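You operate a simulated robot arm through the tools that you are given. There is no shell and no other tool. Be economical: measure what you need, move in short steps, check, and stop when the job is done.

You are at the controls of a simulated two-armed robot. One attempt, no reset.

JOB
Take the yellow tape measure from the top of the grey-legged table and leave it on the base of the maroon stand of the black bench engine. Then put one of the blue fuses from the top of the grey-legged table on top of the white cam parts box. Then put one of the bolts from the top of the grey-legged table on the base of the maroon stand of the silver engine. Then take the green fuse on the top of the grey-legged table and put it away in the inside of the blue spares tray. Then put one of the white spark plugs from the top of the teal-legged table on the shelf of the maroon stand of the black bench engine. Then put the small bearing on top of the silver pulley. Then take the green rag and leave it on the red tray. Do these in the order given. Set down upright: tape measure, white spark plug.

It is judged by the outcome, as a careful person would: the job done as asked, and still so three seconds after it is handed in. It fails if anything else is knocked over, pushed out of place, dropped, spilled or broken.

ROBOT AND FRAMES
Two 7-joint arms with two-finger parallel grippers on one trunk, on a base that drives. Base frame: it is fixed to the floor where the robot stands at the start and does not move with it; the origin is under the middle of the robot, x ahead of it, y to its left, z up; the surface under the hand at the start is at about z = 0.77. Readings come in m, degrees, newtons and seconds.
The left shoulder is at the start at [-0.082, 0.119, 0.851], the right one opposite. With the tool pointing down near the work surface each hand reaches from about 0.18 to 0.6 m from the robot's upright axis, wherever it stands, measured 20 degrees to its own side. Places, roughly: base of the maroon stand of the black bench engine [-1.1, -1.9, 0.1]; base of the maroon stand of the silver engine [-1.1, -0.3, 0.1]; blue fuse [0.75, -0.5, 0.75]; bolt (6x2x2 cm) [0.3, -0.9, 0.8]; cam parts box [0.25, 0, 0.75]; green fuse [0.25, -1, 0.75]; green rag (8x7x4 cm) [2.2, -2.8, 0.8]; inside of the blue spares tray (33x22 cm) [2.28, -0.32, 0.74]; red tray (16x13x3 cm) [0.5, -3, 0.8]; shelf of the maroon stand of the black bench engin [-1.1, -1.3, 0.7]; silver pulley (7x7x4 cm) [-2.9, -4.5, 1.1]; small bearing [0.5, -2.75, 0.75]; tape measure [0.5, 0.25, 0.75]; white spark plug (3x3x8 cm) [0.6, -2.6, 0.8]. Payload 3.43 kg a hand.
The tool frame of a hand sits at the grasp point between the pads (the TCP): z along the fingers, y along the line on which they close. The tips reach 0.03 m beyond it. Largest opening 0.094 m; finger width 0.028, thickness 0.01; the body of the gripper, 0.05 by 0.096 m, starts 0.055 m behind the TCP.
Orientation is that of the tool frame in the base frame, as a unit quaternion [x, y, z, w]. With the fingers straight down and closing along the base's y, the tool's x points along the base's -x, its y along +y and its z along -z.

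CONTROLS
- The arms move only by the tool move_arm. It takes "left_deltas", "right_deltas" or both (then of equal length, played together; a hand with none holds still); each is a list of rows, each a list of 3 entries, a list of its own where there are three numbers: the shift along the tool's x, y, z in units of 40 mm (1.0 is 40 mm), then the turn, a rotation vector about the tool's x, y, z in units of 4 degrees (1.0 is 4 degrees), then the closure, from 0 (fully open) to 1 (shut). In form: [[[tx, ty, tz], [ax, ay, az], jaw], ...]. A call has 1 to 20 rows; each row shifts and turns the commanded pose from where the row before left it, along the tool's axes as they then stand. A call with a number of a shift or a turn outside -1 to 1 is refused whole. Rows are played at 5 a second. More than 0.05 m and 8.6 degrees between two rows, or a gripper value outside its range, and nothing of the call is played. A pose out of reach is approached as far as the arm can. The call stops where the force on the tool passes 40 N (or 10 N more than at its start, if that is more) or the arm is blocked; 0.2 s more then pass. The fingers move at their own pace (about 0.153 m/s each) and stop on an object; they squeeze with about 29 N. The grip force told is the motor's: it shows also when the fingers shut on nothing. Time passes only in rows, and 0.2 s behind the last, so rows that do not move let the fingers close. The reply holds the time, the measured pose of the TCP, the force on the tool along the base axes, the opening and the grip force, in the units named above and with some noise, with the torque about the TCP (base axes, N m) and any sound that the robot's microphone picked up, and new pictures: "views" is both (left out), scene, wrist or none (wrist: the cameras of the hands that moved).
- Cameras (640 x 400 px; columns grow to the right, rows downward): "scene" is now at [-0.007, -0.0435, 1.5364]; the picture's right is [-0.76, -0.65, 0.00], its down [-0.61, 0.71, -0.36] and it looks along [0.24, -0.28, -0.93] (base axes); focal length 214 px, centre (320, 200). "left" rides on the left gripper at [0.076, -0.014, -0.103] in its tool frame; the picture's right is [0.18, 0.98, 0.00], its down [-0.75, 0.14, -0.64] and it looks along [-0.63, 0.12, 0.77] (tool axes); focal length 243 px, centre (320, 200). "right" rides on the right gripper at [0.076, 0.014, -0.102] in its tool frame; the picture's right is [-0.18, 0.98, 0.00], its down [-0.75, -0.14, -0.64] and it looks along [-0.63, -0.12, 0.77] (tool axes); focal length 243 px, centre (320, 200). There is no depth. A picture from a camera that has moved, and an enlarged one, comes with that camera's place and axes in the base frame and with its lens.
- lift_body(by): slides the trunk up (or, below 0, down) by that many m; the arms and the scene camera ride with it, the base frame stays. It gives what a move gives, with no picture.
- steer(legs): drives the robot by 1 to 6 legs, each [ahead, left, turn to the left] in m, m and degrees, along the robot's own axes; the way and the turn of a leg run together, so that a leg with both is an arc; at most 1.5 m and 180 degrees a leg. The arms and the cameras ride along, it lands a little off, and it stops where it bumps. It gives what a move gives, and a new picture of the scene camera.
- aim_head(pan, tilt): turns the head with the scene camera to pan (to the left, within 143 degrees either way) and tilt (down, from -29 to 69), counted from straight ahead of the robot. It gives what a move gives, and a new picture of the scene camera.
- zoom(camera, box): a new picture of the part [left, top, right, bottom] of that camera's present view, enlarged. It takes no simulated time.
- job_done(): hands the job in; it is judged then, once.

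Work in short steps. Places have to be worked out from the pictures, the camera data and where the tool is seen: move nearer, look again, correct. Check each grasp and each placing, and mend what went wrong. You have 207 turns and 260 pictures in all, those below and enlarged ones among them. Open the grippers and draw the arms clear of the work before you hand the job in, unless the task says otherwise; then end with one line.

The tools are called as a command line: name --argument value ..., lists and objects as JSON in quotes. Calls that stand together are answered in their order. move_arm: Moves the arms, as the interface text tells. Its arguments: {"type":"object","properties":{"left_deltas":{"type":"array"},"right_deltas":{"type":"array"},"views":{"type":"string","enum":["both","scene","wrist","none"]}},"required":[]} The other tools are called the same way: lift_body (by) slides the trunk up or down; steer (legs) drives the base; aim_head (pan, tilt) turns the head that bears the scene camera; zoom (camera, box) takes an enlarged picture of a part of a camera's view; job_done () hands the job in.

At the start:

```text
time: 0.0
left_tcp_pos: [0.3633, -0.0073, 1.0824]
left_tool_rot: [0.0, 1.0, 0.0, 0.001]
left_force: [0.6, 0.3, -0.4]
left_wrist_torque: [-0.02, 0.01, -0.02]
left_grip_width: 0.0939
left_gripper_force: 0.0
right_tcp_pos: [0.2978, -0.3096, 1.034]
right_tool_rot: [-0.001, 1.0, 0.0, 0.001]
right_force: [0.0, -0.2, 0.6]
right_wrist_torque: [0.0, 0.0, 0.0]
right_grip_width: 0.0939
right_gripper_force: 0.0
trunk travel left (down, up): [-0.275, 0.06]
robot x, y, heading: [0.0022, 0.0006, 0.0]
head pan, tilt: [-49.4, 68.8]
```

scene: 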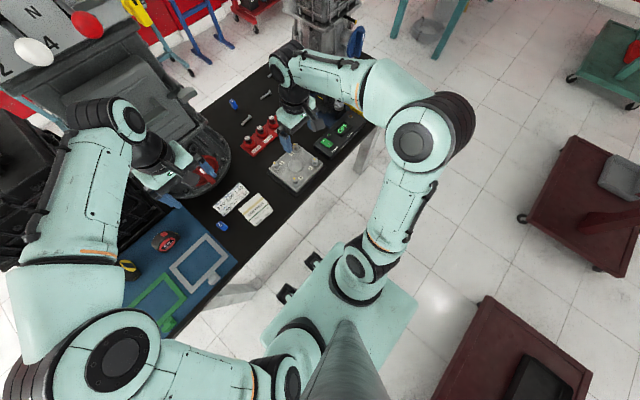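
right: 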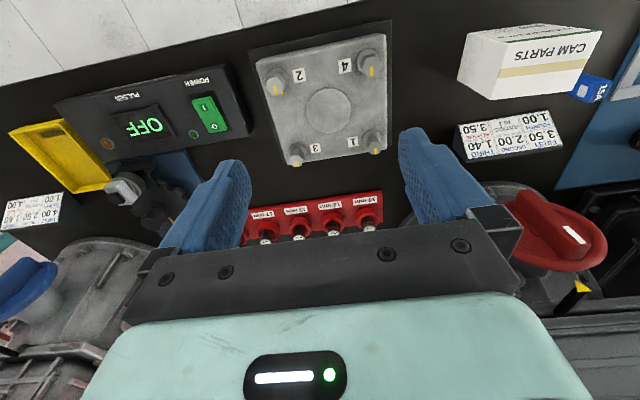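
left: 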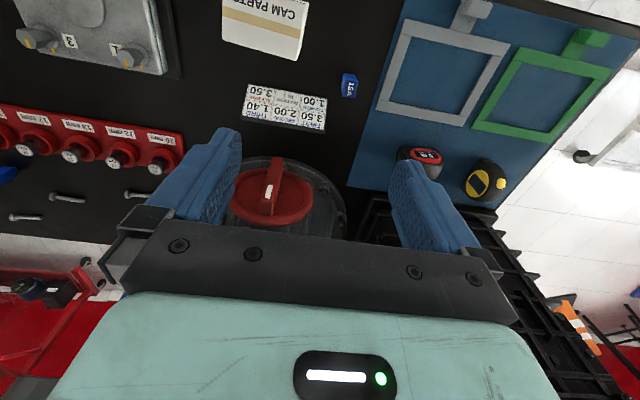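

I'll zoom on the tape measures in the left wrist view to identify the yellow one and how it lies.

zoom --camera "left" --box '[340, 80, 540, 220]'

aim_head --pan 0 --tilt 55

```text
2.86 times, centred on (440, 150) of left
camera zoom: at [0.2877, -0.0217, 1.1847], right [-0.18, 0.98, 0.0], down [0.75, 0.14, 0.64], along [0.63, 0.12, -0.77], focal length 693 px, centre (-23, 343)
```

zoom: 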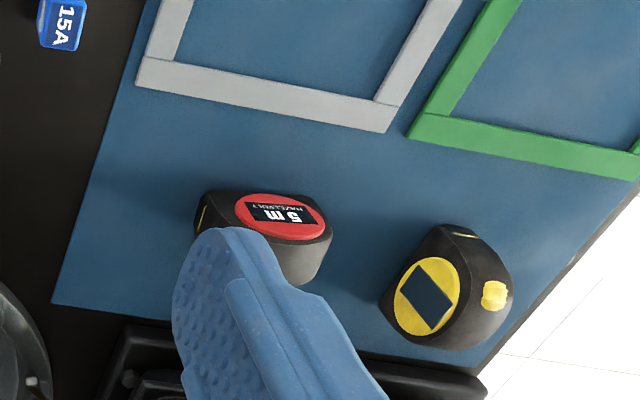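

```text
time: 1.2
left_tcp_pos: [0.3636, -0.007, 1.0815]
left_tool_rot: [0.0, 1.0, 0.0, -0.001]
left_force: [0.7, 0.2, 0.4]
left_wrist_torque: [0.02, -0.01, 0.01]
left_grip_width: 0.0942
left_gripper_force: 0.0
right_tcp_pos: [0.2984, -0.3076, 1.0334]
right_tool_rot: [0.0, 1.0, 0.0, 0.0]
right_force: [0.1, 0.6, -0.5]
right_wrist_torque: [0.01, -0.02, -0.02]
right_grip_width: 0.094
right_gripper_force: 0.0
trunk travel left (down, up): [-0.275, 0.06]
robot x, y, heading: [0.0021, 0.0032, 0.2]
head pan, tilt: [0.0, 55.0]
camera scene: at [0.0287, -0.0012, 1.5518], right [0.0, -1.0, 0.0], down [-0.82, 0.0, -0.57], along [0.57, 0.0, -0.82], focal length 214 px, centre (320, 200)
```

scene: 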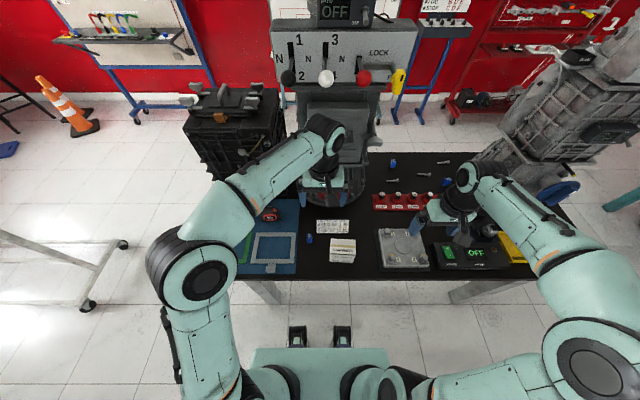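

The yellow tape is near (0.50, 0.35), at the edge of reach, so I strafe left 0.15 m and then bring the left hand over it for a closer look.

steer --legs '[[0, 0.15, 0]]'

move_arm --left_deltas '[[[-1, 0.75, 0], [0, 0, 0], 0], [[0, 1, 0], [0, 0, 0], 0], [[0, 1, 0], [0, 0, 0], 0], [[0, 1, 1], [0, 0, 0], 0], [[0, 0.5, 1], [0, 0, 0], 0]]' --views "both"

```text
time: 3.1
left_tcp_pos: [0.3642, 0.1417, 1.0806]
left_tool_rot: [-0.001, 1.0, 0.0, -0.001]
left_force: [0.0, -0.2, 0.8]
left_wrist_torque: [-0.01, 0.0, -0.01]
left_grip_width: 0.0939
left_gripper_force: 0.1
right_tcp_pos: [0.2984, -0.1594, 1.032]
right_tool_rot: [-0.001, 1.0, 0.0, 0.0]
right_force: [0.9, 0.1, -0.1]
right_wrist_torque: [-0.02, 0.02, 0.0]
right_grip_width: 0.094
right_gripper_force: 0.1
trunk travel left (down, up): [-0.275, 0.06]
robot x, y, heading: [-0.002, 0.1461, 0.4]
head pan, tilt: [0.0, 55.0]
camera scene: at [0.0286, 0.1486, 1.5518], right [0.0, -1.0, 0.0], down [-0.82, 0.0, -0.57], along [0.57, 0.0, -0.82], focal length 214 px, centre (320, 200)
```

scene: 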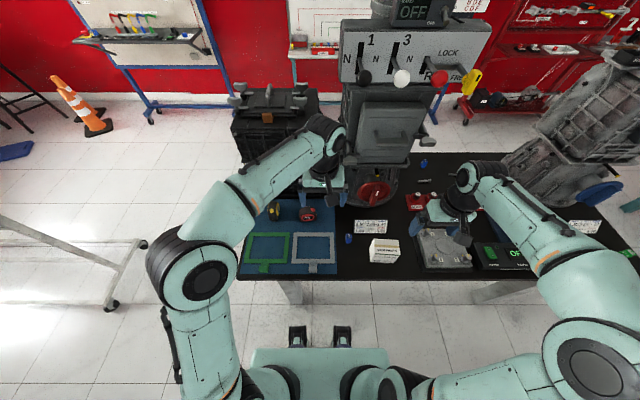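

```text
refused: row 4 steps farther than a row can; nothing moved
```

Row 4 was too long a step; I split it. Scene view confirms the yellow tape at about (0.50, 0.34).

move_arm --left_deltas '[[[-0.5, 0.9, 0], [0, 0, 0], 0], [[-0.5, 0.9, 0], [0, 0, 0], 0], [[0, 1, 0.5], [0, 0, 0], 0], [[0, 0.9, 0.8], [0, 0, 0], 0], [[0, 0, 1], [0, 0, 0], 0]]' --views "wrist"

zoom --camera "scene" --box '[230, 170, 350, 245]'

```text
time: 4.3
left_tcp_pos: [0.4035, 0.2893, 0.9903]
left_tool_rot: [0.0, 1.0, 0.0, 0.0]
left_force: [-0.3, 0.1, 1.3]
left_wrist_torque: [-0.01, 0.02, -0.01]
left_grip_width: 0.0941
left_gripper_force: 0.0
right_tcp_pos: [0.299, -0.1584, 1.0334]
right_tool_rot: [-0.001, 1.0, 0.0, 0.0]
right_force: [-0.6, -0.3, 1.0]
right_wrist_torque: [-0.01, 0.0, -0.01]
right_grip_width: 0.0941
right_gripper_force: 0.0
trunk travel left (down, up): [-0.275, 0.06]
robot x, y, heading: [0.0012, 0.147, 0.1]
head pan, tilt: [0.0, 55.0]
camera left: at [0.3284, 0.2754, 1.0932], right [-0.18, 0.98, 0.0], down [0.75, 0.14, 0.64], along [0.63, 0.12, -0.77], focal length 243 px, centre (320, 200)
```

left: 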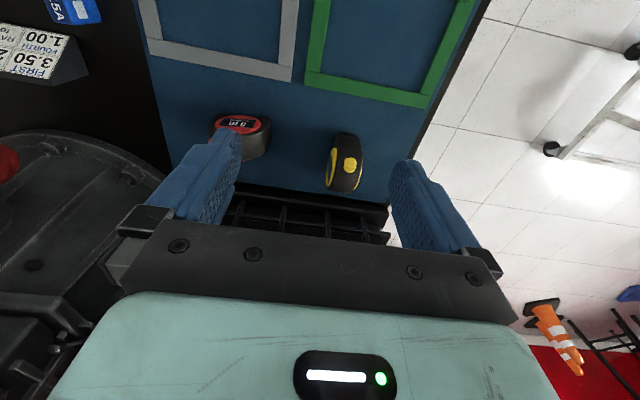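

```text
5.33 times, centred on (290, 208) of scene
camera zoom: at [0.0289, 0.1479, 1.5518], right [0.0, -1.0, 0.0], down [-0.82, 0.0, -0.57], along [0.57, 0.0, -0.82], focal length 1144 px, centre (480, 160)
```

zoom: 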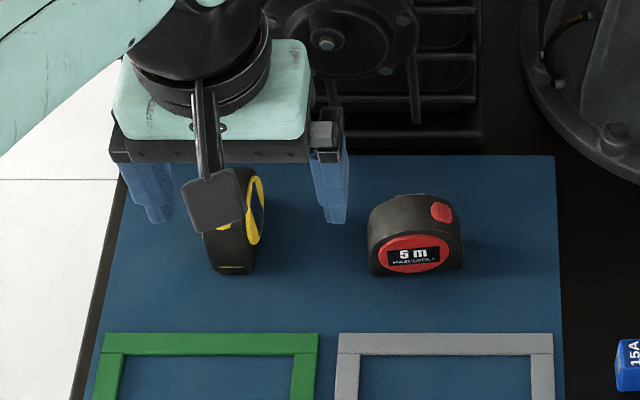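

The yellow tape stands upright, its thickness along y, at about (0.505, 0.343). I move above it with fingers straddling along y, then look.

move_arm --left_deltas '[[[-1, 0.6, 0], [0, 0, 0], 0], [[-1, 0.6, 0], [0, 0, 0], 0], [[-0.25, 0.1, 1], [0, 0, 0], 0], [[0, 0, 1], [0, 0, 0], 0]]' --views "wrist"

zoom --camera "scene" --box '[230, 170, 350, 245]'

```text
time: 5.3
left_tcp_pos: [0.4954, 0.3441, 0.9099]
left_tool_rot: [0.0, 1.0, -0.001, 0.0]
left_force: [0.3, 1.1, 0.2]
left_wrist_torque: [0.01, 0.0, -0.02]
left_grip_width: 0.094
left_gripper_force: 0.1
right_tcp_pos: [0.2994, -0.1588, 1.0322]
right_tool_rot: [0.0, 1.0, 0.0, 0.0]
right_force: [0.5, -0.6, -0.5]
right_wrist_torque: [-0.03, 0.01, 0.02]
right_grip_width: 0.0939
right_gripper_force: 0.1
trunk travel left (down, up): [-0.275, 0.06]
robot x, y, heading: [-0.002, 0.1514, 0.1]
head pan, tilt: [0.0, 55.0]
camera left: at [0.4196, 0.3292, 1.0131], right [-0.19, 0.98, 0.0], down [0.75, 0.14, 0.64], along [0.63, 0.12, -0.77], focal length 243 px, centre (320, 200)
```

left: 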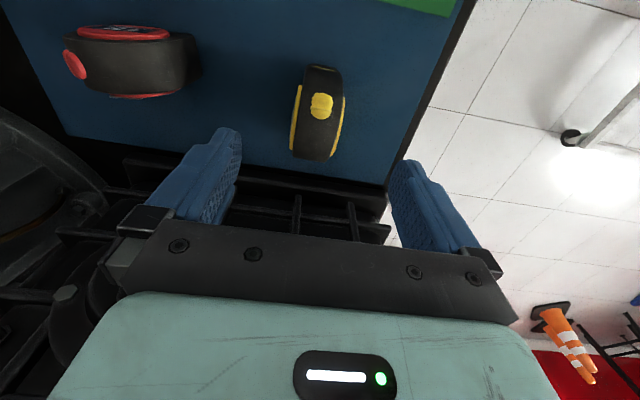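

```text
5.33 times, centred on (290, 208) of scene
camera zoom: at [0.029, 0.1484, 1.5518], right [0.0, -1.0, 0.0], down [-0.82, 0.0, -0.57], along [0.57, 0.0, -0.82], focal length 1144 px, centre (480, 160)
```

zoom: 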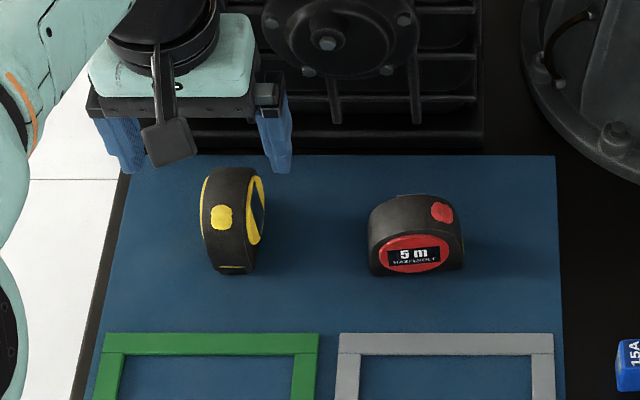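

Fingers are aligned with the tape (centre about (0.505, 0.343)). I descend around it and close.

move_arm --left_deltas '[[[-0.2, 0, 1], [0, 0, 0], 0], [[0, 0, 1], [0, 0, 0], 0], [[0, 0, 0.5], [0, 0, 0], 0], [[0, 0, 0], [0, 0, 0], 1], [[0, 0, 0], [0, 0, 0], 1], [[0, 0, 0], [0, 0, 0], 1]]' --views "wrist"

```text
time: 6.7
left_tcp_pos: [0.5018, 0.3409, 0.8094]
left_tool_rot: [-0.001, 1.0, 0.0, -0.001]
left_force: [-0.1, -0.9, -1.1]
left_wrist_torque: [-0.09, -0.01, -0.07]
left_grip_width: 0.0363
left_gripper_force: 29.3
right_tcp_pos: [0.2988, -0.1578, 1.0337]
right_tool_rot: [-0.001, 1.0, 0.0, 0.0]
right_force: [0.4, 0.1, -0.7]
right_wrist_torque: [0.03, -0.03, -0.02]
right_grip_width: 0.094
right_gripper_force: 0.0
trunk travel left (down, up): [-0.275, 0.06]
robot x, y, heading: [0.0024, 0.1492, 0.2]
head pan, tilt: [0.0, 55.0]
camera left: at [0.4264, 0.3287, 0.9131], right [-0.19, 0.98, 0.0], down [0.75, 0.14, 0.64], along [0.63, 0.12, -0.77], focal length 243 px, centre (320, 200)
```

left: 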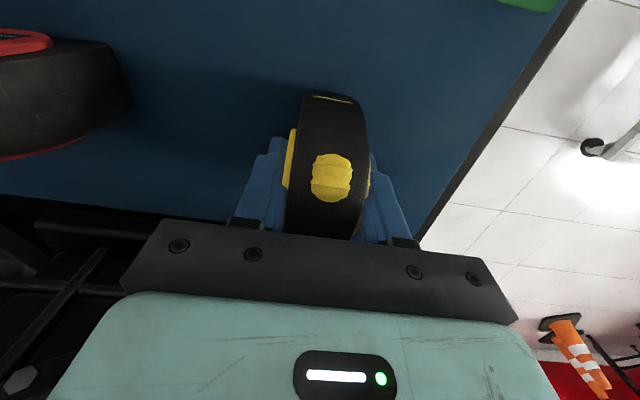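

The tape is gripped (36 mm). I lift it and draw it back, then turn the head to the right-rear to see the maroon stands.

move_arm --left_deltas '[[[0, 0, -1], [0, 0, 0], 1], [[0, 0, -1], [0, 0, 0], 1], [[0, 0, -1], [0, 0, 0], 1], [[0, 0, -1], [0, 0, 0], 1], [[1, -0.5, 0], [0, 0, 0], 1], [[1, -0.5, 0], [0, 0, 0], 1], [[1, -0.5, 0], [0, 0, 0], 1], [[1, -0.5, 0], [0, 0, 0], 1]]' --views "none"

aim_head --pan -110 --tilt 35

aim_head --pan -143 --tilt 45

```text
time: 8.5
left_tcp_pos: [0.3401, 0.2622, 0.967]
left_tool_rot: [-0.001, 1.0, 0.0, 0.001]
left_force: [-0.8, 0.3, -2.7]
left_wrist_torque: [0.04, -0.04, 0.03]
left_grip_width: 0.0363
left_gripper_force: 28.9
right_tcp_pos: [0.298, -0.1591, 1.0336]
right_tool_rot: [0.0, 1.0, -0.001, 0.0]
right_force: [-0.7, -0.6, -0.2]
right_wrist_torque: [0.0, -0.04, 0.01]
right_grip_width: 0.0939
right_gripper_force: 0.1
trunk travel left (down, up): [-0.275, 0.06]
robot x, y, heading: [-0.0031, 0.1504, -0.1]
head pan, tilt: [0.0, 55.0]
```

```text
time: 10.4
left_tcp_pos: [0.342, 0.262, 0.9688]
left_tool_rot: [-0.001, 1.0, 0.0, -0.001]
left_force: [-0.3, -1.0, -3.4]
left_wrist_torque: [-0.01, -0.01, -0.01]
left_grip_width: 0.0361
left_gripper_force: 28.7
right_tcp_pos: [0.2993, -0.158, 1.0334]
right_tool_rot: [-0.001, 1.0, 0.0, 0.0]
right_force: [0.1, -1.3, 0.2]
right_wrist_torque: [-0.02, -0.03, 0.0]
right_grip_width: 0.0939
right_gripper_force: 0.0
trunk travel left (down, up): [-0.275, 0.06]
robot x, y, heading: [-0.0003, 0.152, 0.3]
head pan, tilt: [-110.0, 35.0]
camera scene: at [-0.0733, 0.0655, 1.58], right [-0.94, 0.34, 0.0], down [0.2, 0.54, -0.82], along [-0.28, -0.77, -0.57], focal length 214 px, centre (320, 200)
```

scene: 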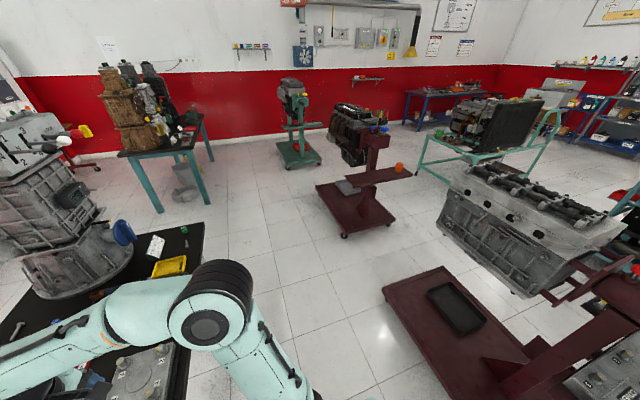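

```text
time: 11.4
left_tcp_pos: [0.3425, 0.2623, 0.9691]
left_tool_rot: [-0.001, 1.0, 0.0, 0.001]
left_force: [0.3, 0.9, -3.0]
left_wrist_torque: [-0.05, 0.0, 0.0]
left_grip_width: 0.0363
left_gripper_force: 29.1
right_tcp_pos: [0.2979, -0.16, 1.0325]
right_tool_rot: [-0.001, 1.0, 0.0, 0.0]
right_force: [0.2, -0.1, 0.4]
right_wrist_torque: [0.0, 0.01, 0.01]
right_grip_width: 0.0942
right_gripper_force: 0.0
trunk travel left (down, up): [-0.275, 0.06]
robot x, y, heading: [-0.0013, 0.1488, -0.0]
head pan, tilt: [-143.0, 45.0]
camera scene: at [-0.1082, 0.0992, 1.5652], right [-0.6, 0.8, 0.0], down [0.56, 0.43, -0.71], along [-0.56, -0.43, -0.71], focal length 214 px, centre (320, 200)
```

scene: 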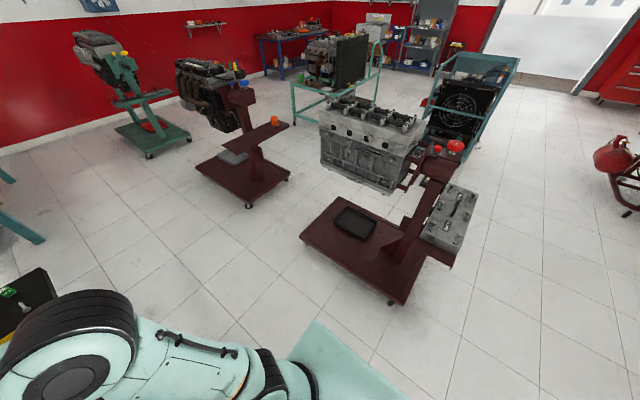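

The aisle between table and stands is clear. I back off 0.2 m, turn to face −y, and drive down the aisle toward the black engine stand.

steer --legs '[[-0.22, 0, 0], [0, 0, -90], [1.4, 0, 0]]'

aim_head --pan -60 --tilt 45

```text
time: 23.7
left_tcp_pos: [-0.1343, -1.6231, 0.9683]
left_tool_rot: [0.712, 0.702, 0.0, 0.0]
left_force: [-0.2, 0.5, -3.1]
left_wrist_torque: [0.01, -0.02, 0.02]
left_grip_width: 0.0361
left_gripper_force: 29.0
right_tcp_pos: [-0.5542, -1.5737, 1.0334]
right_tool_rot: [0.712, 0.702, 0.001, 0.0]
right_force: [-0.1, -0.7, 0.4]
right_wrist_torque: [0.01, 0.01, -0.02]
right_grip_width: 0.094
right_gripper_force: 0.0
trunk travel left (down, up): [-0.275, 0.06]
robot x, y, heading: [-0.2399, -1.2766, -90.7]
head pan, tilt: [-143.0, 45.0]
camera scene: at [-0.2884, -1.1713, 1.5652], right [0.81, 0.59, 0.0], down [0.42, -0.57, -0.71], along [-0.42, 0.57, -0.71], focal length 214 px, centre (320, 200)
```

scene: 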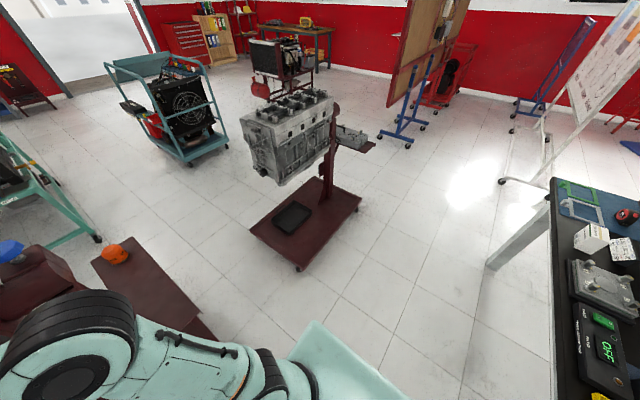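

```text
time: 25.2
left_tcp_pos: [-0.1345, -1.6234, 0.9699]
left_tool_rot: [0.712, 0.702, 0.0, 0.001]
left_force: [0.4, 0.2, -2.4]
left_wrist_torque: [0.01, -0.02, 0.04]
left_grip_width: 0.0362
left_gripper_force: 29.2
right_tcp_pos: [-0.555, -1.5744, 1.0332]
right_tool_rot: [0.712, 0.702, 0.0, 0.0]
right_force: [-0.7, 0.5, 0.9]
right_wrist_torque: [-0.04, -0.01, -0.04]
right_grip_width: 0.0941
right_gripper_force: 0.2
trunk travel left (down, up): [-0.275, 0.06]
robot x, y, heading: [-0.2372, -1.2767, -90.7]
head pan, tilt: [-60.0, 45.0]
camera scene: at [-0.3114, -1.2764, 1.5652], right [-0.49, 0.87, 0.0], down [0.62, 0.34, -0.71], along [-0.62, -0.34, -0.71], focal length 214 px, centre (320, 200)
```

scene: 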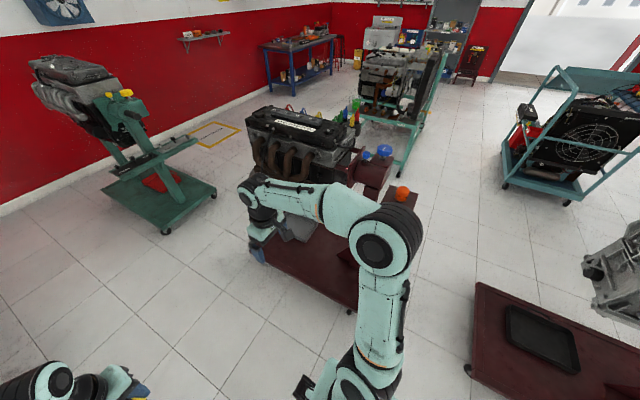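

Base edge of the black engine stand lies at x≈−0.83, y from −1.3 to −2.2. I move on 0.35 m, turn to face it (−x), and look down at it.

steer --legs '[[0.35, 0, 0], [0, 0, -89.3]]'

aim_head --pan 10 --tilt 50

```text
time: 31.3
left_tcp_pos: [-0.5879, -1.7453, 0.9693]
left_tool_rot: [1.0, 0.001, 0.0, 0.0]
left_force: [1.0, -0.4, -2.5]
left_wrist_torque: [0.0, 0.03, -0.02]
left_grip_width: 0.0362
left_gripper_force: 29.1
right_tcp_pos: [-0.5452, -1.3236, 1.0323]
right_tool_rot: [1.0, 0.001, 0.001, 0.001]
right_force: [0.0, 0.1, 0.2]
right_wrist_torque: [-0.01, 0.01, -0.04]
right_grip_width: 0.0938
right_gripper_force: 0.1
trunk travel left (down, up): [-0.275, 0.06]
robot x, y, heading: [-0.2528, -1.6337, -179.9]
head pan, tilt: [-60.0, 45.0]
camera scene: at [-0.2429, -1.5626, 1.5652], right [0.87, 0.5, 0.0], down [0.35, -0.61, -0.71], along [-0.35, 0.61, -0.71], focal length 214 px, centre (320, 200)
```

scene: 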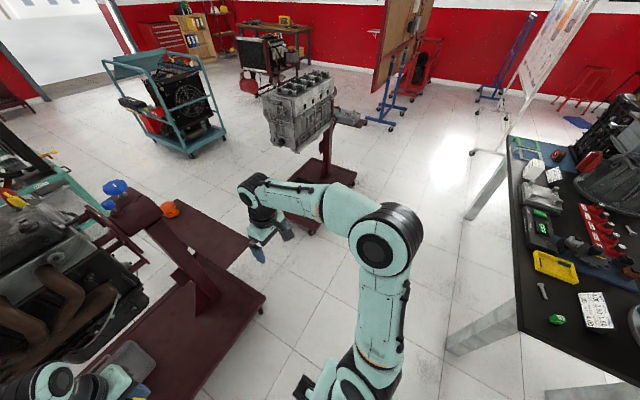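

```text
time: 32.7
left_tcp_pos: [-0.5889, -1.7446, 0.9686]
left_tool_rot: [1.0, 0.0, 0.0, 0.0]
left_force: [-1.0, 0.3, -1.7]
left_wrist_torque: [-0.01, -0.01, 0.03]
left_grip_width: 0.0363
left_gripper_force: 28.9
right_tcp_pos: [-0.5464, -1.3233, 1.0321]
right_tool_rot: [1.0, 0.001, 0.0, 0.001]
right_force: [0.9, 0.1, 0.2]
right_wrist_torque: [0.0, -0.03, -0.01]
right_grip_width: 0.094
right_gripper_force: 0.1
trunk travel left (down, up): [-0.275, 0.06]
robot x, y, heading: [-0.2447, -1.6335, -180.0]
head pan, tilt: [10.0, 50.0]
camera scene: at [-0.278, -1.6464, 1.5583], right [-0.17, 0.98, 0.0], down [0.75, 0.13, -0.64], along [-0.63, -0.11, -0.77], focal length 214 px, centre (320, 200)
```

scene: 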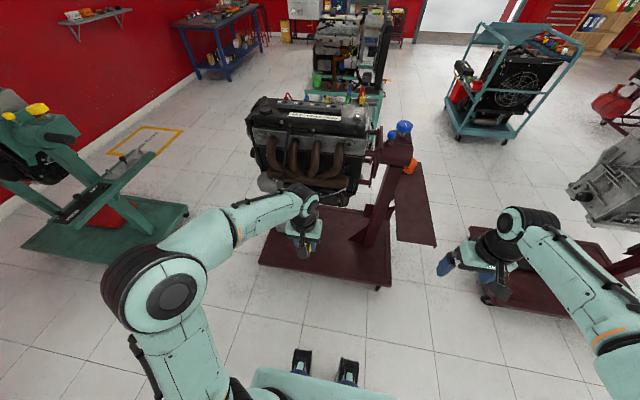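

The base deck spans x≈−0.825 inward, y −2.17…−1.27, and the strip near (−0.93, −1.72) is free and not under the engine or shelf. I raise and retract the right hand, drive forward 0.25 m and lower the trunk.

move_arm --right_deltas '[[[0, 0, -1], [0, 0, 0], 0], [[0.8, 0, -0.8], [0, 0, 0], 0], [[1, 0, 0], [0, 0, 0], 0]]' --views "none"

steer --legs '[[0.25, 0, 0]]'

lift_body --by -0.27

aim_head --pan 10 --tilt 60

```text
time: 33.5
left_tcp_pos: [-0.5879, -1.7437, 0.9698]
left_tool_rot: [1.0, 0.001, 0.0, 0.0]
left_force: [0.1, 0.1, -3.1]
left_wrist_torque: [0.0, 0.0, 0.01]
left_grip_width: 0.0364
left_gripper_force: 29.0
right_tcp_pos: [-0.4733, -1.3245, 1.1066]
right_tool_rot: [1.0, 0.001, 0.0, 0.0]
right_force: [0.0, -0.2, -0.3]
right_wrist_torque: [0.03, 0.01, 0.01]
right_grip_width: 0.0938
right_gripper_force: 0.0
trunk travel left (down, up): [-0.275, 0.06]
robot x, y, heading: [-0.2482, -1.6304, -180.2]
head pan, tilt: [10.0, 50.0]
```

```text
time: 35.3
left_tcp_pos: [-0.834, -1.7458, 0.9691]
left_tool_rot: [1.0, 0.002, 0.0, 0.0]
left_force: [-0.4, 0.3, -2.8]
left_wrist_torque: [-0.02, -0.01, 0.01]
left_grip_width: 0.0362
left_gripper_force: 29.6
right_tcp_pos: [-0.7201, -1.3261, 1.1059]
right_tool_rot: [1.0, 0.001, 0.0, 0.0]
right_force: [0.2, -0.3, 0.0]
right_wrist_torque: [0.01, -0.01, -0.03]
right_grip_width: 0.0939
right_gripper_force: 0.1
trunk travel left (down, up): [-0.275, 0.06]
robot x, y, heading: [-0.4934, -1.6345, -179.9]
head pan, tilt: [10.0, 50.0]
camera scene: at [-0.5245, -1.6471, 1.5582], right [-0.18, 0.98, 0.0], down [0.75, 0.14, -0.64], along [-0.63, -0.11, -0.77], focal length 214 px, centre (320, 200)
```

scene: 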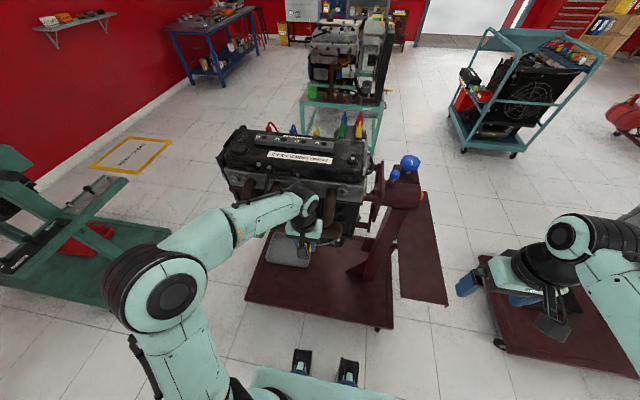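

```text
time: 38.1
left_tcp_pos: [-0.8341, -1.7459, 0.6979]
left_tool_rot: [1.0, 0.002, 0.0, 0.0]
left_force: [-0.5, 0.6, -3.7]
left_wrist_torque: [0.0, 0.0, 0.03]
left_grip_width: 0.0361
left_gripper_force: 29.2
right_tcp_pos: [-0.72, -1.3255, 0.8358]
right_tool_rot: [1.0, 0.001, 0.0, 0.0]
right_force: [-0.1, 0.0, -0.4]
right_wrist_torque: [0.0, 0.01, 0.01]
right_grip_width: 0.094
right_gripper_force: 0.1
trunk travel left (down, up): [-0.005, 0.33]
robot x, y, heading: [-0.4931, -1.6317, -179.5]
head pan, tilt: [10.0, 50.0]
```

```text
time: 38.8
left_tcp_pos: [-0.8342, -1.745, 0.6991]
left_tool_rot: [1.0, 0.002, 0.0, 0.0]
left_force: [0.5, -0.7, -2.2]
left_wrist_torque: [0.0, -0.02, -0.02]
left_grip_width: 0.0361
left_gripper_force: 29.0
right_tcp_pos: [-0.7206, -1.3242, 0.8364]
right_tool_rot: [1.0, 0.001, 0.0, 0.0]
right_force: [-0.1, -0.4, 0.7]
right_wrist_torque: [0.0, 0.02, 0.01]
right_grip_width: 0.0939
right_gripper_force: 0.1
trunk travel left (down, up): [-0.005, 0.33]
robot x, y, heading: [-0.4908, -1.6318, -179.5]
head pan, tilt: [10.0, 60.0]
camera scene: at [-0.5628, -1.6454, 1.2719], right [-0.18, 0.98, 0.0], down [0.85, 0.15, -0.5], along [-0.49, -0.09, -0.87], focal length 214 px, centre (320, 200)
```

scene: 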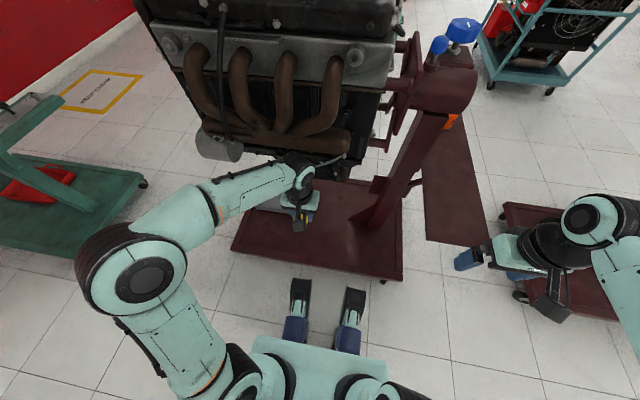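

Clear way down. I move the tape out over the deck spot (−0.92, −1.71) and descend to about z 0.22, then look.

move_arm --left_deltas '[[[-0.7, -0.3, 0.8], [0, 0, 0], 1], [[-0.7, -0.3, 0.8], [0, 0, 0], 1], [[-0.7, -0.2, 0.8], [0, 0, 0], 1], [[0, 0, 1], [0, 0, 0], 1], [[0, 0, 1], [0, 0, 0], 1], [[0, 0, 1], [0, 0, 0], 1], [[0, 0, 1], [0, 0, 0], 1], [[0, 0, 1], [0, 0, 0], 1], [[0, 0, 1], [0, 0, 0], 1], [[0, 0, 1], [0, 0, 0], 1], [[0, 0, 1], [0, 0, 0], 1], [[0, 0, 1], [0, 0, 0], 1]]' --views "both"

```text
time: 41.4
left_tcp_pos: [-0.9177, -1.7137, 0.2406]
left_tool_rot: [1.0, 0.002, -0.001, 0.0]
left_force: [-0.7, 0.9, -1.6]
left_wrist_torque: [-0.01, -0.02, 0.0]
left_grip_width: 0.0362
left_gripper_force: 29.0
right_tcp_pos: [-0.7218, -1.3243, 0.835]
right_tool_rot: [1.0, 0.001, 0.0, 0.001]
right_force: [0.5, -0.5, -0.2]
right_wrist_torque: [-0.01, 0.0, -0.02]
right_grip_width: 0.094
right_gripper_force: 0.0
trunk travel left (down, up): [-0.005, 0.33]
robot x, y, heading: [-0.4938, -1.6352, -179.9]
head pan, tilt: [10.0, 60.0]
camera scene: at [-0.5629, -1.6455, 1.2718], right [-0.18, 0.98, 0.0], down [0.85, 0.15, -0.5], along [-0.49, -0.09, -0.87], focal length 214 px, centre (320, 200)
camera left: at [-0.8422, -1.6984, 0.3445], right [0.19, -0.98, 0.0], down [-0.75, -0.14, 0.64], along [-0.63, -0.12, -0.77], focal length 243 px, centre (320, 200)
```

scene: 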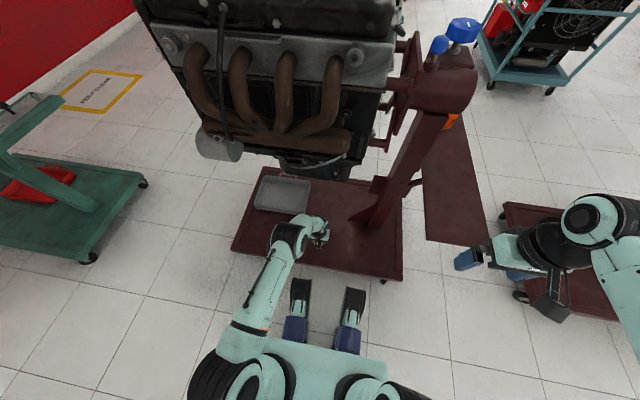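
left: 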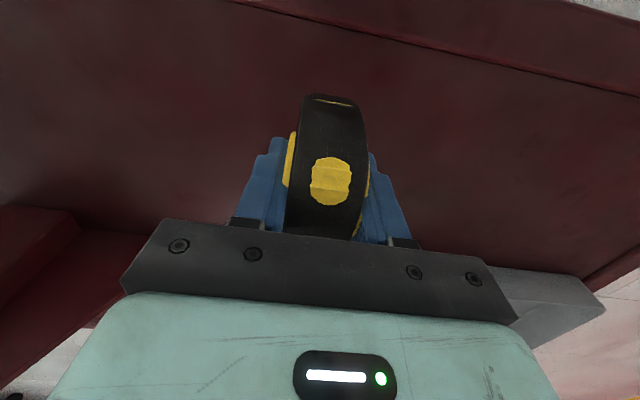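

The spot is free. I shift 2 cm deeper and go down in small steps, watching for contact.

move_arm --left_deltas '[[[-0.5, 0, 0.5], [0, 0, 0], 1], [[0, 0, 0.75], [0, 0, 0], 1], [[0, 0, 0.25], [0, 0, 0], 1], [[0, 0, 0.2], [0, 0, 0], 1], [[0, 0, 0], [0, 0, 0], 1]]' --views "wrist"

```text
time: 42.6
left_tcp_pos: [-0.9416, -1.7121, 0.1791]
left_tool_rot: [1.0, 0.002, -0.005, -0.001]
left_force: [-4.0, 0.4, 20.9]
left_wrist_torque: [0.39, 0.02, -0.02]
left_grip_width: 0.0364
left_gripper_force: 29.1
right_tcp_pos: [-0.72, -1.3249, 0.8352]
right_tool_rot: [1.0, 0.001, 0.0, 0.0]
right_force: [0.0, -0.1, 0.2]
right_wrist_torque: [0.01, 0.01, -0.01]
right_grip_width: 0.0941
right_gripper_force: 0.0
trunk travel left (down, up): [-0.005, 0.33]
robot x, y, heading: [-0.4888, -1.6325, -179.5]
head pan, tilt: [10.0, 60.0]
camera left: at [-0.863, -1.6977, 0.2809], right [0.19, -0.98, 0.0], down [-0.75, -0.14, 0.65], along [-0.64, -0.12, -0.76], focal length 243 px, centre (320, 200)
```

left: 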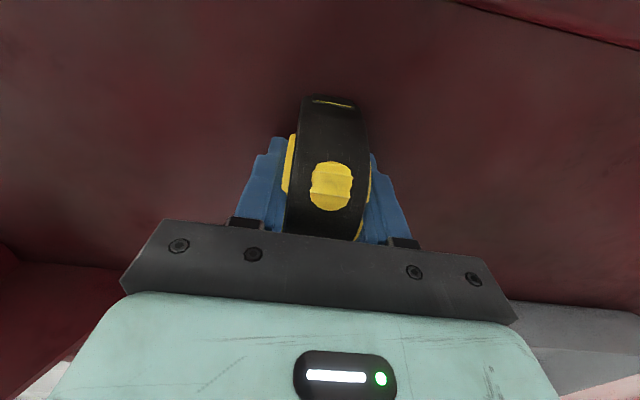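

Contact (21 N up): the tape is on the deck. I ease the pressure, open, and lift away.

move_arm --left_deltas '[[[0, 0, -0.15], [0, 0, 0], 1], [[0, 0, 0], [0, 0, 0], 0.6], [[0, 0, 0], [0, 0, 0], 0.2], [[0, 0, 0], [0, 0, 0], 0], [[0, 0, -1], [0, 0, 0], 0], [[0, 0, -1], [0, 0, 0], 0], [[0, 0, -1], [0, 0, 0], 0]]' --views "wrist"

```text
time: 44.2
left_tcp_pos: [-0.9382, -1.7142, 0.3001]
left_tool_rot: [1.0, 0.003, 0.001, 0.0]
left_force: [-0.6, -0.7, -0.7]
left_wrist_torque: [0.0, 0.0, 0.01]
left_grip_width: 0.094
left_gripper_force: 0.0
right_tcp_pos: [-0.7216, -1.3252, 0.8353]
right_tool_rot: [1.0, 0.002, 0.0, 0.0]
right_force: [-1.0, -0.2, 0.7]
right_wrist_torque: [0.04, -0.03, 0.0]
right_grip_width: 0.0942
right_gripper_force: 0.0
trunk travel left (down, up): [-0.005, 0.33]
robot x, y, heading: [-0.4934, -1.633, -179.9]
head pan, tilt: [10.0, 60.0]
camera left: at [-0.8619, -1.7, 0.4036], right [0.19, -0.98, 0.0], down [-0.75, -0.14, 0.64], along [-0.63, -0.12, -0.77], focal length 243 px, centre (320, 200)
```

left: 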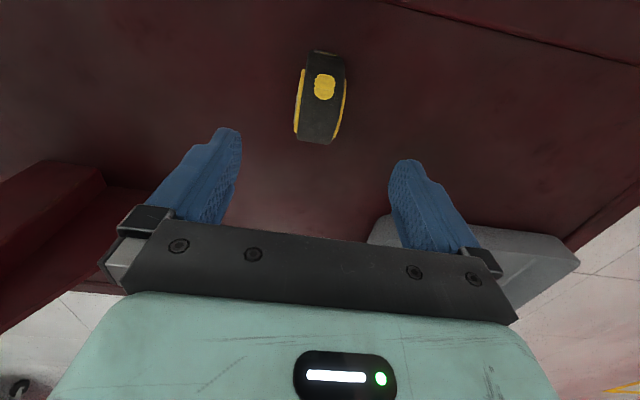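

The tape stands upright on the deck. I raise and retract the left hand, then lift the trunk.

move_arm --left_deltas '[[[0, 0, -1], [0, 0, 0], 0], [[0, 0, -1], [0, 0, 0], 0], [[0, 0, -1], [0, 0, 0], 0], [[0, 0, -1], [0, 0, 0], 0], [[0.3, 0.2, -1], [0, 0, 0], 0], [[0.6, 0.2, -1], [0, 0, 0], 0], [[0.6, 0.2, -1], [0, 0, 0], 0], [[0.6, 0.2, -1], [0, 0, 0], 0], [[0.6, 0.2, -1], [0, 0, 0], 0], [[0, 0, -1], [0, 0, 0], 0]]' --views "none"

lift_body --by 0.27

steer --legs '[[-0.27, 0, 0], [0, 0, -90], [0.85, 0, 0], [0.83, 0, 0], [0, 0, -90]]'

aim_head --pan 0 --tilt 55

```text
time: 46.4
left_tcp_pos: [-0.8323, -1.7547, 0.7028]
left_tool_rot: [1.0, 0.001, 0.0, 0.0]
left_force: [0.4, 0.1, -0.2]
left_wrist_torque: [0.0, -0.01, -0.03]
left_grip_width: 0.0941
left_gripper_force: 0.1
right_tcp_pos: [-0.7208, -1.3244, 0.8361]
right_tool_rot: [1.0, 0.002, 0.0, 0.0]
right_force: [0.2, -0.8, 0.1]
right_wrist_torque: [0.01, 0.04, 0.0]
right_grip_width: 0.0942
right_gripper_force: 0.0
trunk travel left (down, up): [-0.005, 0.33]
robot x, y, heading: [-0.4903, -1.6312, -179.7]
head pan, tilt: [10.0, 60.0]
```

```text
time: 49.1
left_tcp_pos: [-0.8295, -1.7529, 0.9703]
left_tool_rot: [1.0, 0.001, 0.0, -0.001]
left_force: [-0.7, -0.3, 0.3]
left_wrist_torque: [0.02, 0.05, 0.05]
left_grip_width: 0.0939
left_gripper_force: 0.1
right_tcp_pos: [-0.7202, -1.3263, 1.106]
right_tool_rot: [1.0, 0.002, 0.0, 0.0]
right_force: [0.1, 0.7, 0.5]
right_wrist_torque: [-0.03, 0.03, 0.01]
right_grip_width: 0.094
right_gripper_force: 0.1
trunk travel left (down, up): [-0.275, 0.06]
robot x, y, heading: [-0.4935, -1.6314, -179.9]
head pan, tilt: [10.0, 60.0]
```

```text
time: 66.9
left_tcp_pos: [0.1215, 0.1556, 0.9719]
left_tool_rot: [0.009, 1.0, 0.0, 0.0]
left_force: [-0.5, 0.6, 0.2]
left_wrist_torque: [0.01, 0.0, 0.01]
left_grip_width: 0.094
left_gripper_force: 0.1
right_tcp_pos: [0.0036, -0.2692, 1.1064]
right_tool_rot: [0.009, 1.0, 0.001, 0.0]
right_force: [-0.1, -0.8, -0.2]
right_wrist_torque: [-0.02, -0.01, 0.02]
right_grip_width: 0.094
right_gripper_force: 0.0
trunk travel left (down, up): [-0.275, 0.06]
robot x, y, heading: [-0.2211, 0.0407, -0.8]
head pan, tilt: [10.0, 60.0]
camera scene: at [-0.1956, 0.0518, 1.5457], right [0.15, -0.99, 0.0], down [-0.86, -0.13, -0.5], along [0.49, 0.08, -0.87], focal length 214 px, centre (320, 200)
```

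scene: 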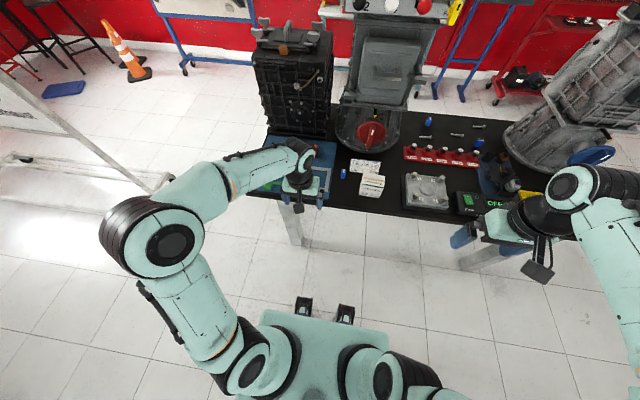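

```text
time: 67.6
left_tcp_pos: [0.1218, 0.1547, 0.971]
left_tool_rot: [0.01, 1.0, 0.0, 0.0]
left_force: [0.3, -0.1, 0.3]
left_wrist_torque: [0.02, 0.03, -0.01]
left_grip_width: 0.0939
left_gripper_force: 0.0
right_tcp_pos: [0.0035, -0.2699, 1.1051]
right_tool_rot: [0.01, 1.0, 0.0, 0.0]
right_force: [-1.0, 0.2, 0.5]
right_wrist_torque: [0.0, 0.01, 0.01]
right_grip_width: 0.0941
right_gripper_force: 0.1
trunk travel left (down, up): [-0.275, 0.06]
robot x, y, heading: [-0.2171, 0.045, -1.1]
head pan, tilt: [0.0, 55.0]
camera scene: at [-0.1894, 0.0402, 1.5518], right [-0.02, -1.0, 0.0], down [-0.82, 0.02, -0.57], along [0.57, -0.01, -0.82], focal length 214 px, centre (320, 200)
```

scene: 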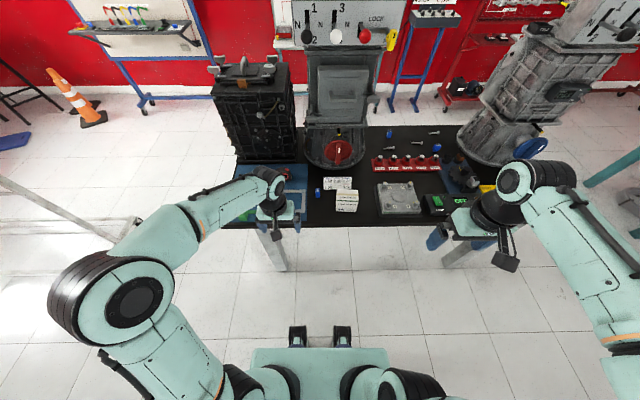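

Fuse at about (0.389, 0.04), box at (0.316, −0.077). I drive in 0.18 m and strafe slightly right, then bring the left hand near for a close look.

steer --legs '[[0.18, -0.08, 1.0]]'

move_arm --left_deltas '[[[0.2, -0.7, 0], [0, 0, 0], 0], [[0.2, -0.7, 0], [0, 0, 0], 0]]' --views "wrist"

```text
time: 69.2
left_tcp_pos: [0.2984, 0.0793, 0.9706]
left_tool_rot: [0.002, 1.0, 0.0, 0.0]
left_force: [-0.3, -1.0, -0.8]
left_wrist_torque: [0.0, -0.01, -0.03]
left_grip_width: 0.0942
left_gripper_force: 0.0
right_tcp_pos: [0.1872, -0.3467, 1.1065]
right_tool_rot: [0.001, 1.0, -0.001, -0.001]
right_force: [0.2, -0.1, -0.6]
right_wrist_torque: [0.03, 0.03, 0.0]
right_grip_width: 0.0935
right_gripper_force: 0.1
trunk travel left (down, up): [-0.275, 0.06]
robot x, y, heading: [-0.0364, -0.0411, 0.1]
head pan, tilt: [0.0, 55.0]
camera scene: at [-0.0108, -0.0402, 1.5517], right [0.0, -1.0, 0.0], down [-0.82, 0.0, -0.57], along [0.57, 0.0, -0.82], focal length 214 px, centre (320, 200)
```

scene: 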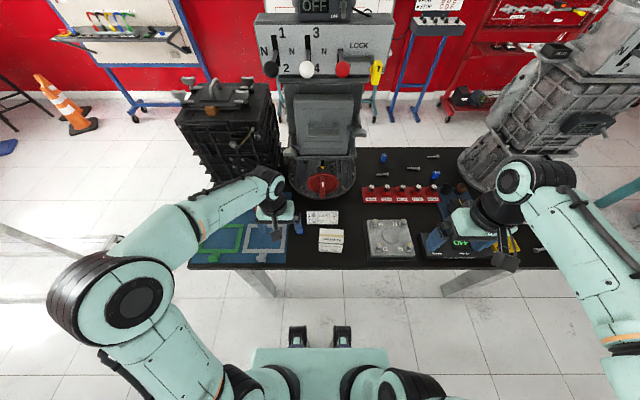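

```text
time: 69.8
left_tcp_pos: [0.2823, 0.0224, 0.9692]
left_tool_rot: [0.0, 1.0, 0.001, -0.001]
left_force: [-0.2, -0.3, 0.1]
left_wrist_torque: [-0.01, -0.04, 0.01]
left_grip_width: 0.0941
left_gripper_force: 0.0
right_tcp_pos: [0.1881, -0.3474, 1.1054]
right_tool_rot: [0.0, 1.0, 0.0, 0.0]
right_force: [-0.2, -0.9, -0.1]
right_wrist_torque: [-0.02, -0.01, 0.03]
right_grip_width: 0.0939
right_gripper_force: 0.1
trunk travel left (down, up): [-0.275, 0.06]
robot x, y, heading: [-0.0408, -0.0389, -0.1]
head pan, tilt: [0.0, 55.0]
camera left: at [0.2065, 0.0095, 1.0734], right [-0.18, 0.98, 0.0], down [0.75, 0.14, 0.64], along [0.63, 0.12, -0.77], focal length 243 px, centre (320, 200)
```

left: 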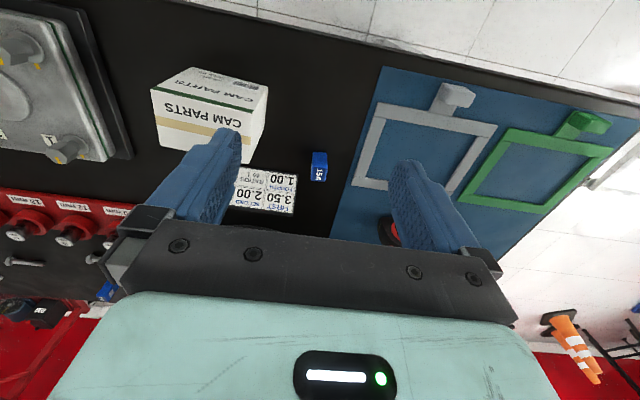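

I zoom the left view on fuse and box to get their shapes and heights.

zoom --camera "left" --box '[140, 50, 360, 220]'

zoom --camera "scene" --box '[270, 190, 370, 260]'

```text
2.35 times, centred on (250, 135) of left
camera zoom: at [0.2065, 0.0095, 1.0734], right [-0.18, 0.98, 0.0], down [0.75, 0.14, 0.64], along [0.63, 0.12, -0.77], focal length 571 px, centre (485, 353)
```

zoom: 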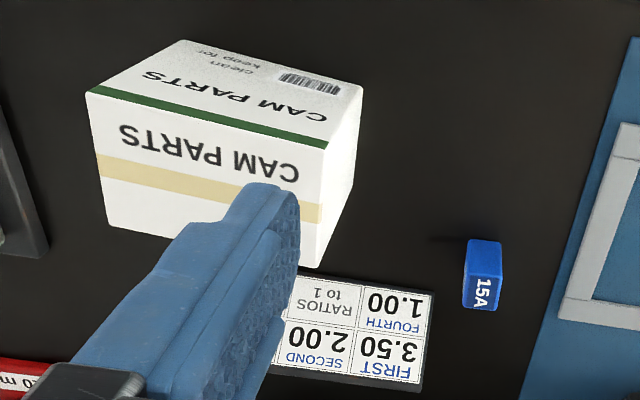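

```text
5.71 times, centred on (320, 225) of scene
camera zoom: at [-0.0108, -0.0406, 1.5518], right [0.0, -1.0, 0.0], down [-0.82, 0.0, -0.57], along [0.57, 0.0, -0.82], focal length 1226 px, centre (320, 57)
```

zoom: 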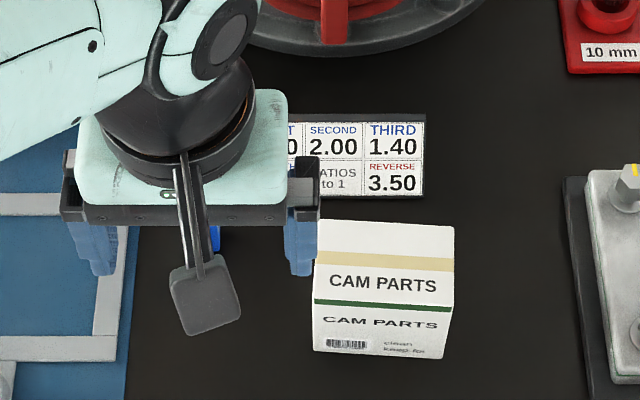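

Box top: x 0.293–0.35, y −0.122…−0.037, z≈0.849. Fuse stands at about (0.379, 0.043), 2 cm wide, top z≈0.81. I move above it, fingers part-closed, and check.

move_arm --left_deltas '[[[-0.8, 0.25, 0], [0, 0, 0], 0.35], [[-0.8, 0.25, 0], [0, 0, 0], 0.35], [[-0.8, 0, 0.8], [0, 0, 0], 0.35], [[0, 0, 1], [0, 0, 0], 0.35], [[0, 0, 0.5], [0, 0, 0], 0.35]]' --views "wrist"

```text
time: 71.0
left_tcp_pos: [0.3784, 0.0457, 0.8791]
left_tool_rot: [0.001, 1.0, 0.0, 0.0]
left_force: [0.2, -0.6, 0.4]
left_wrist_torque: [0.02, 0.0, 0.01]
left_grip_width: 0.0612
left_gripper_force: 0.1
right_tcp_pos: [0.1862, -0.3462, 1.1052]
right_tool_rot: [0.001, 1.0, 0.0, 0.0]
right_force: [0.6, -0.1, 0.8]
right_wrist_torque: [0.01, 0.0, 0.01]
right_grip_width: 0.0939
right_gripper_force: 0.0
trunk travel left (down, up): [-0.275, 0.06]
robot x, y, heading: [-0.0408, -0.0411, -0.4]
head pan, tilt: [0.0, 55.0]
camera left: at [0.3021, 0.0315, 0.9822], right [-0.18, 0.98, 0.0], down [0.75, 0.14, 0.64], along [0.63, 0.12, -0.77], focal length 243 px, centre (320, 200)
```

left: 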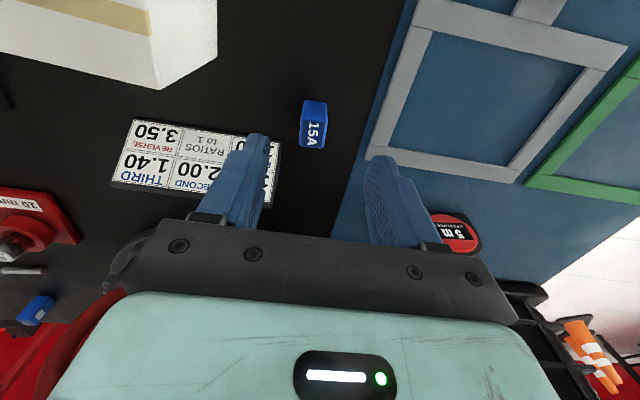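

Alignment good; fuse centre ≈(0.380, 0.042). Descend and close.

move_arm --left_deltas '[[[0, -0.08, 1], [0, 0, 0], 0.35], [[0, 0, 0.85], [0, 0, 0], 0.35], [[0, 0, 0], [0, 0, 0], 1], [[0, 0, 0], [0, 0, 0], 1], [[0, 0, -1], [0, 0, 0], 1], [[0, 0, -1], [0, 0, 0], 1], [[0, 0, -1], [0, 0, 0], 1]]' --views "wrist"

```text
time: 72.6
left_tcp_pos: [0.3759, 0.042, 0.9263]
left_tool_rot: [0.002, 1.0, -0.001, 0.0]
left_force: [0.2, 0.3, -0.4]
left_wrist_torque: [-0.03, 0.02, -0.04]
left_grip_width: 0.0226
left_gripper_force: 29.5
right_tcp_pos: [0.187, -0.3472, 1.1059]
right_tool_rot: [0.001, 1.0, 0.0, -0.001]
right_force: [0.0, 0.0, -0.1]
right_wrist_torque: [-0.01, 0.02, -0.01]
right_grip_width: 0.094
right_gripper_force: 0.2
trunk travel left (down, up): [-0.275, 0.06]
robot x, y, heading: [-0.0412, -0.0356, -0.1]
head pan, tilt: [0.0, 55.0]
camera left: at [0.3006, 0.028, 1.0304], right [-0.18, 0.98, 0.0], down [0.75, 0.14, 0.64], along [0.63, 0.12, -0.77], focal length 243 px, centre (320, 200)
```

left: 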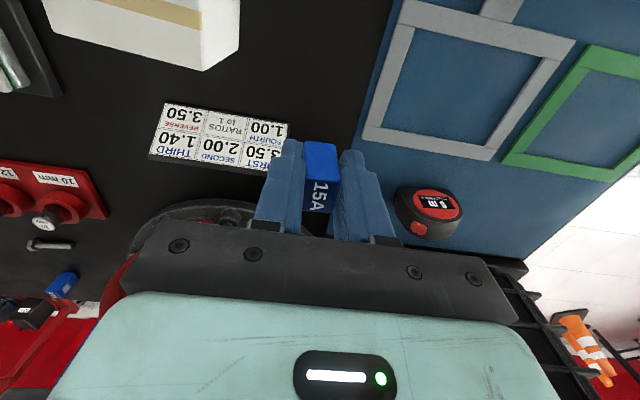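

Fuse held. I carry it over the box centre (0.321, −0.08) and look before lowering.

move_arm --left_deltas '[[[0.4, -1, -0.3], [0, 0, 0], 1], [[0.5, -1, 0], [0, 0, 0], 1], [[0.48, -1, 0], [0, 0, 0], 1], [[0, 0, 0.6], [0, 0, 0], 1]]' --views "both"

```text
time: 73.6
left_tcp_pos: [0.3232, -0.0765, 0.9117]
left_tool_rot: [0.0, 1.0, 0.0, -0.001]
left_force: [0.8, -0.2, -0.6]
left_wrist_torque: [-0.04, 0.0, 0.01]
left_grip_width: 0.0227
left_gripper_force: 29.0
right_tcp_pos: [0.1864, -0.3471, 1.1059]
right_tool_rot: [0.001, 1.0, 0.0, 0.0]
right_force: [0.5, 0.6, 0.1]
right_wrist_torque: [-0.01, 0.05, -0.04]
right_grip_width: 0.0939
right_gripper_force: 0.1
trunk travel left (down, up): [-0.275, 0.06]
robot x, y, heading: [-0.0443, -0.0386, -0.2]
head pan, tilt: [0.0, 55.0]
camera scene: at [-0.0106, -0.0395, 1.5518], right [0.0, -1.0, 0.0], down [-0.82, 0.0, -0.57], along [0.57, 0.0, -0.82], focal length 214 px, centre (320, 200)
camera left: at [0.248, -0.0905, 1.0158], right [-0.18, 0.98, 0.0], down [0.75, 0.14, 0.64], along [0.63, 0.12, -0.77], focal length 243 px, centre (320, 200)
```

scene: 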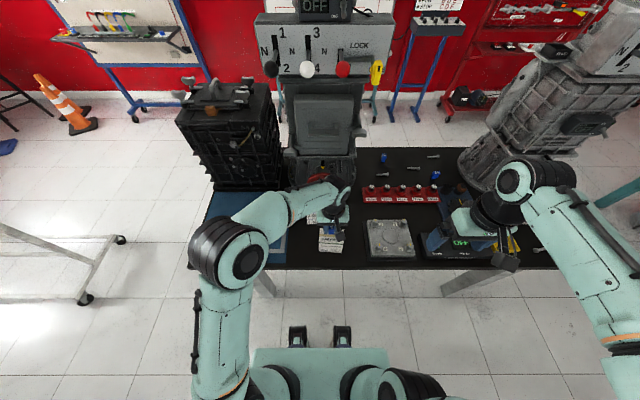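
left: 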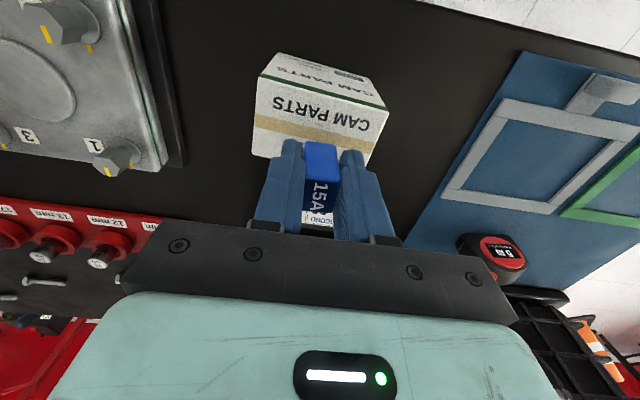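

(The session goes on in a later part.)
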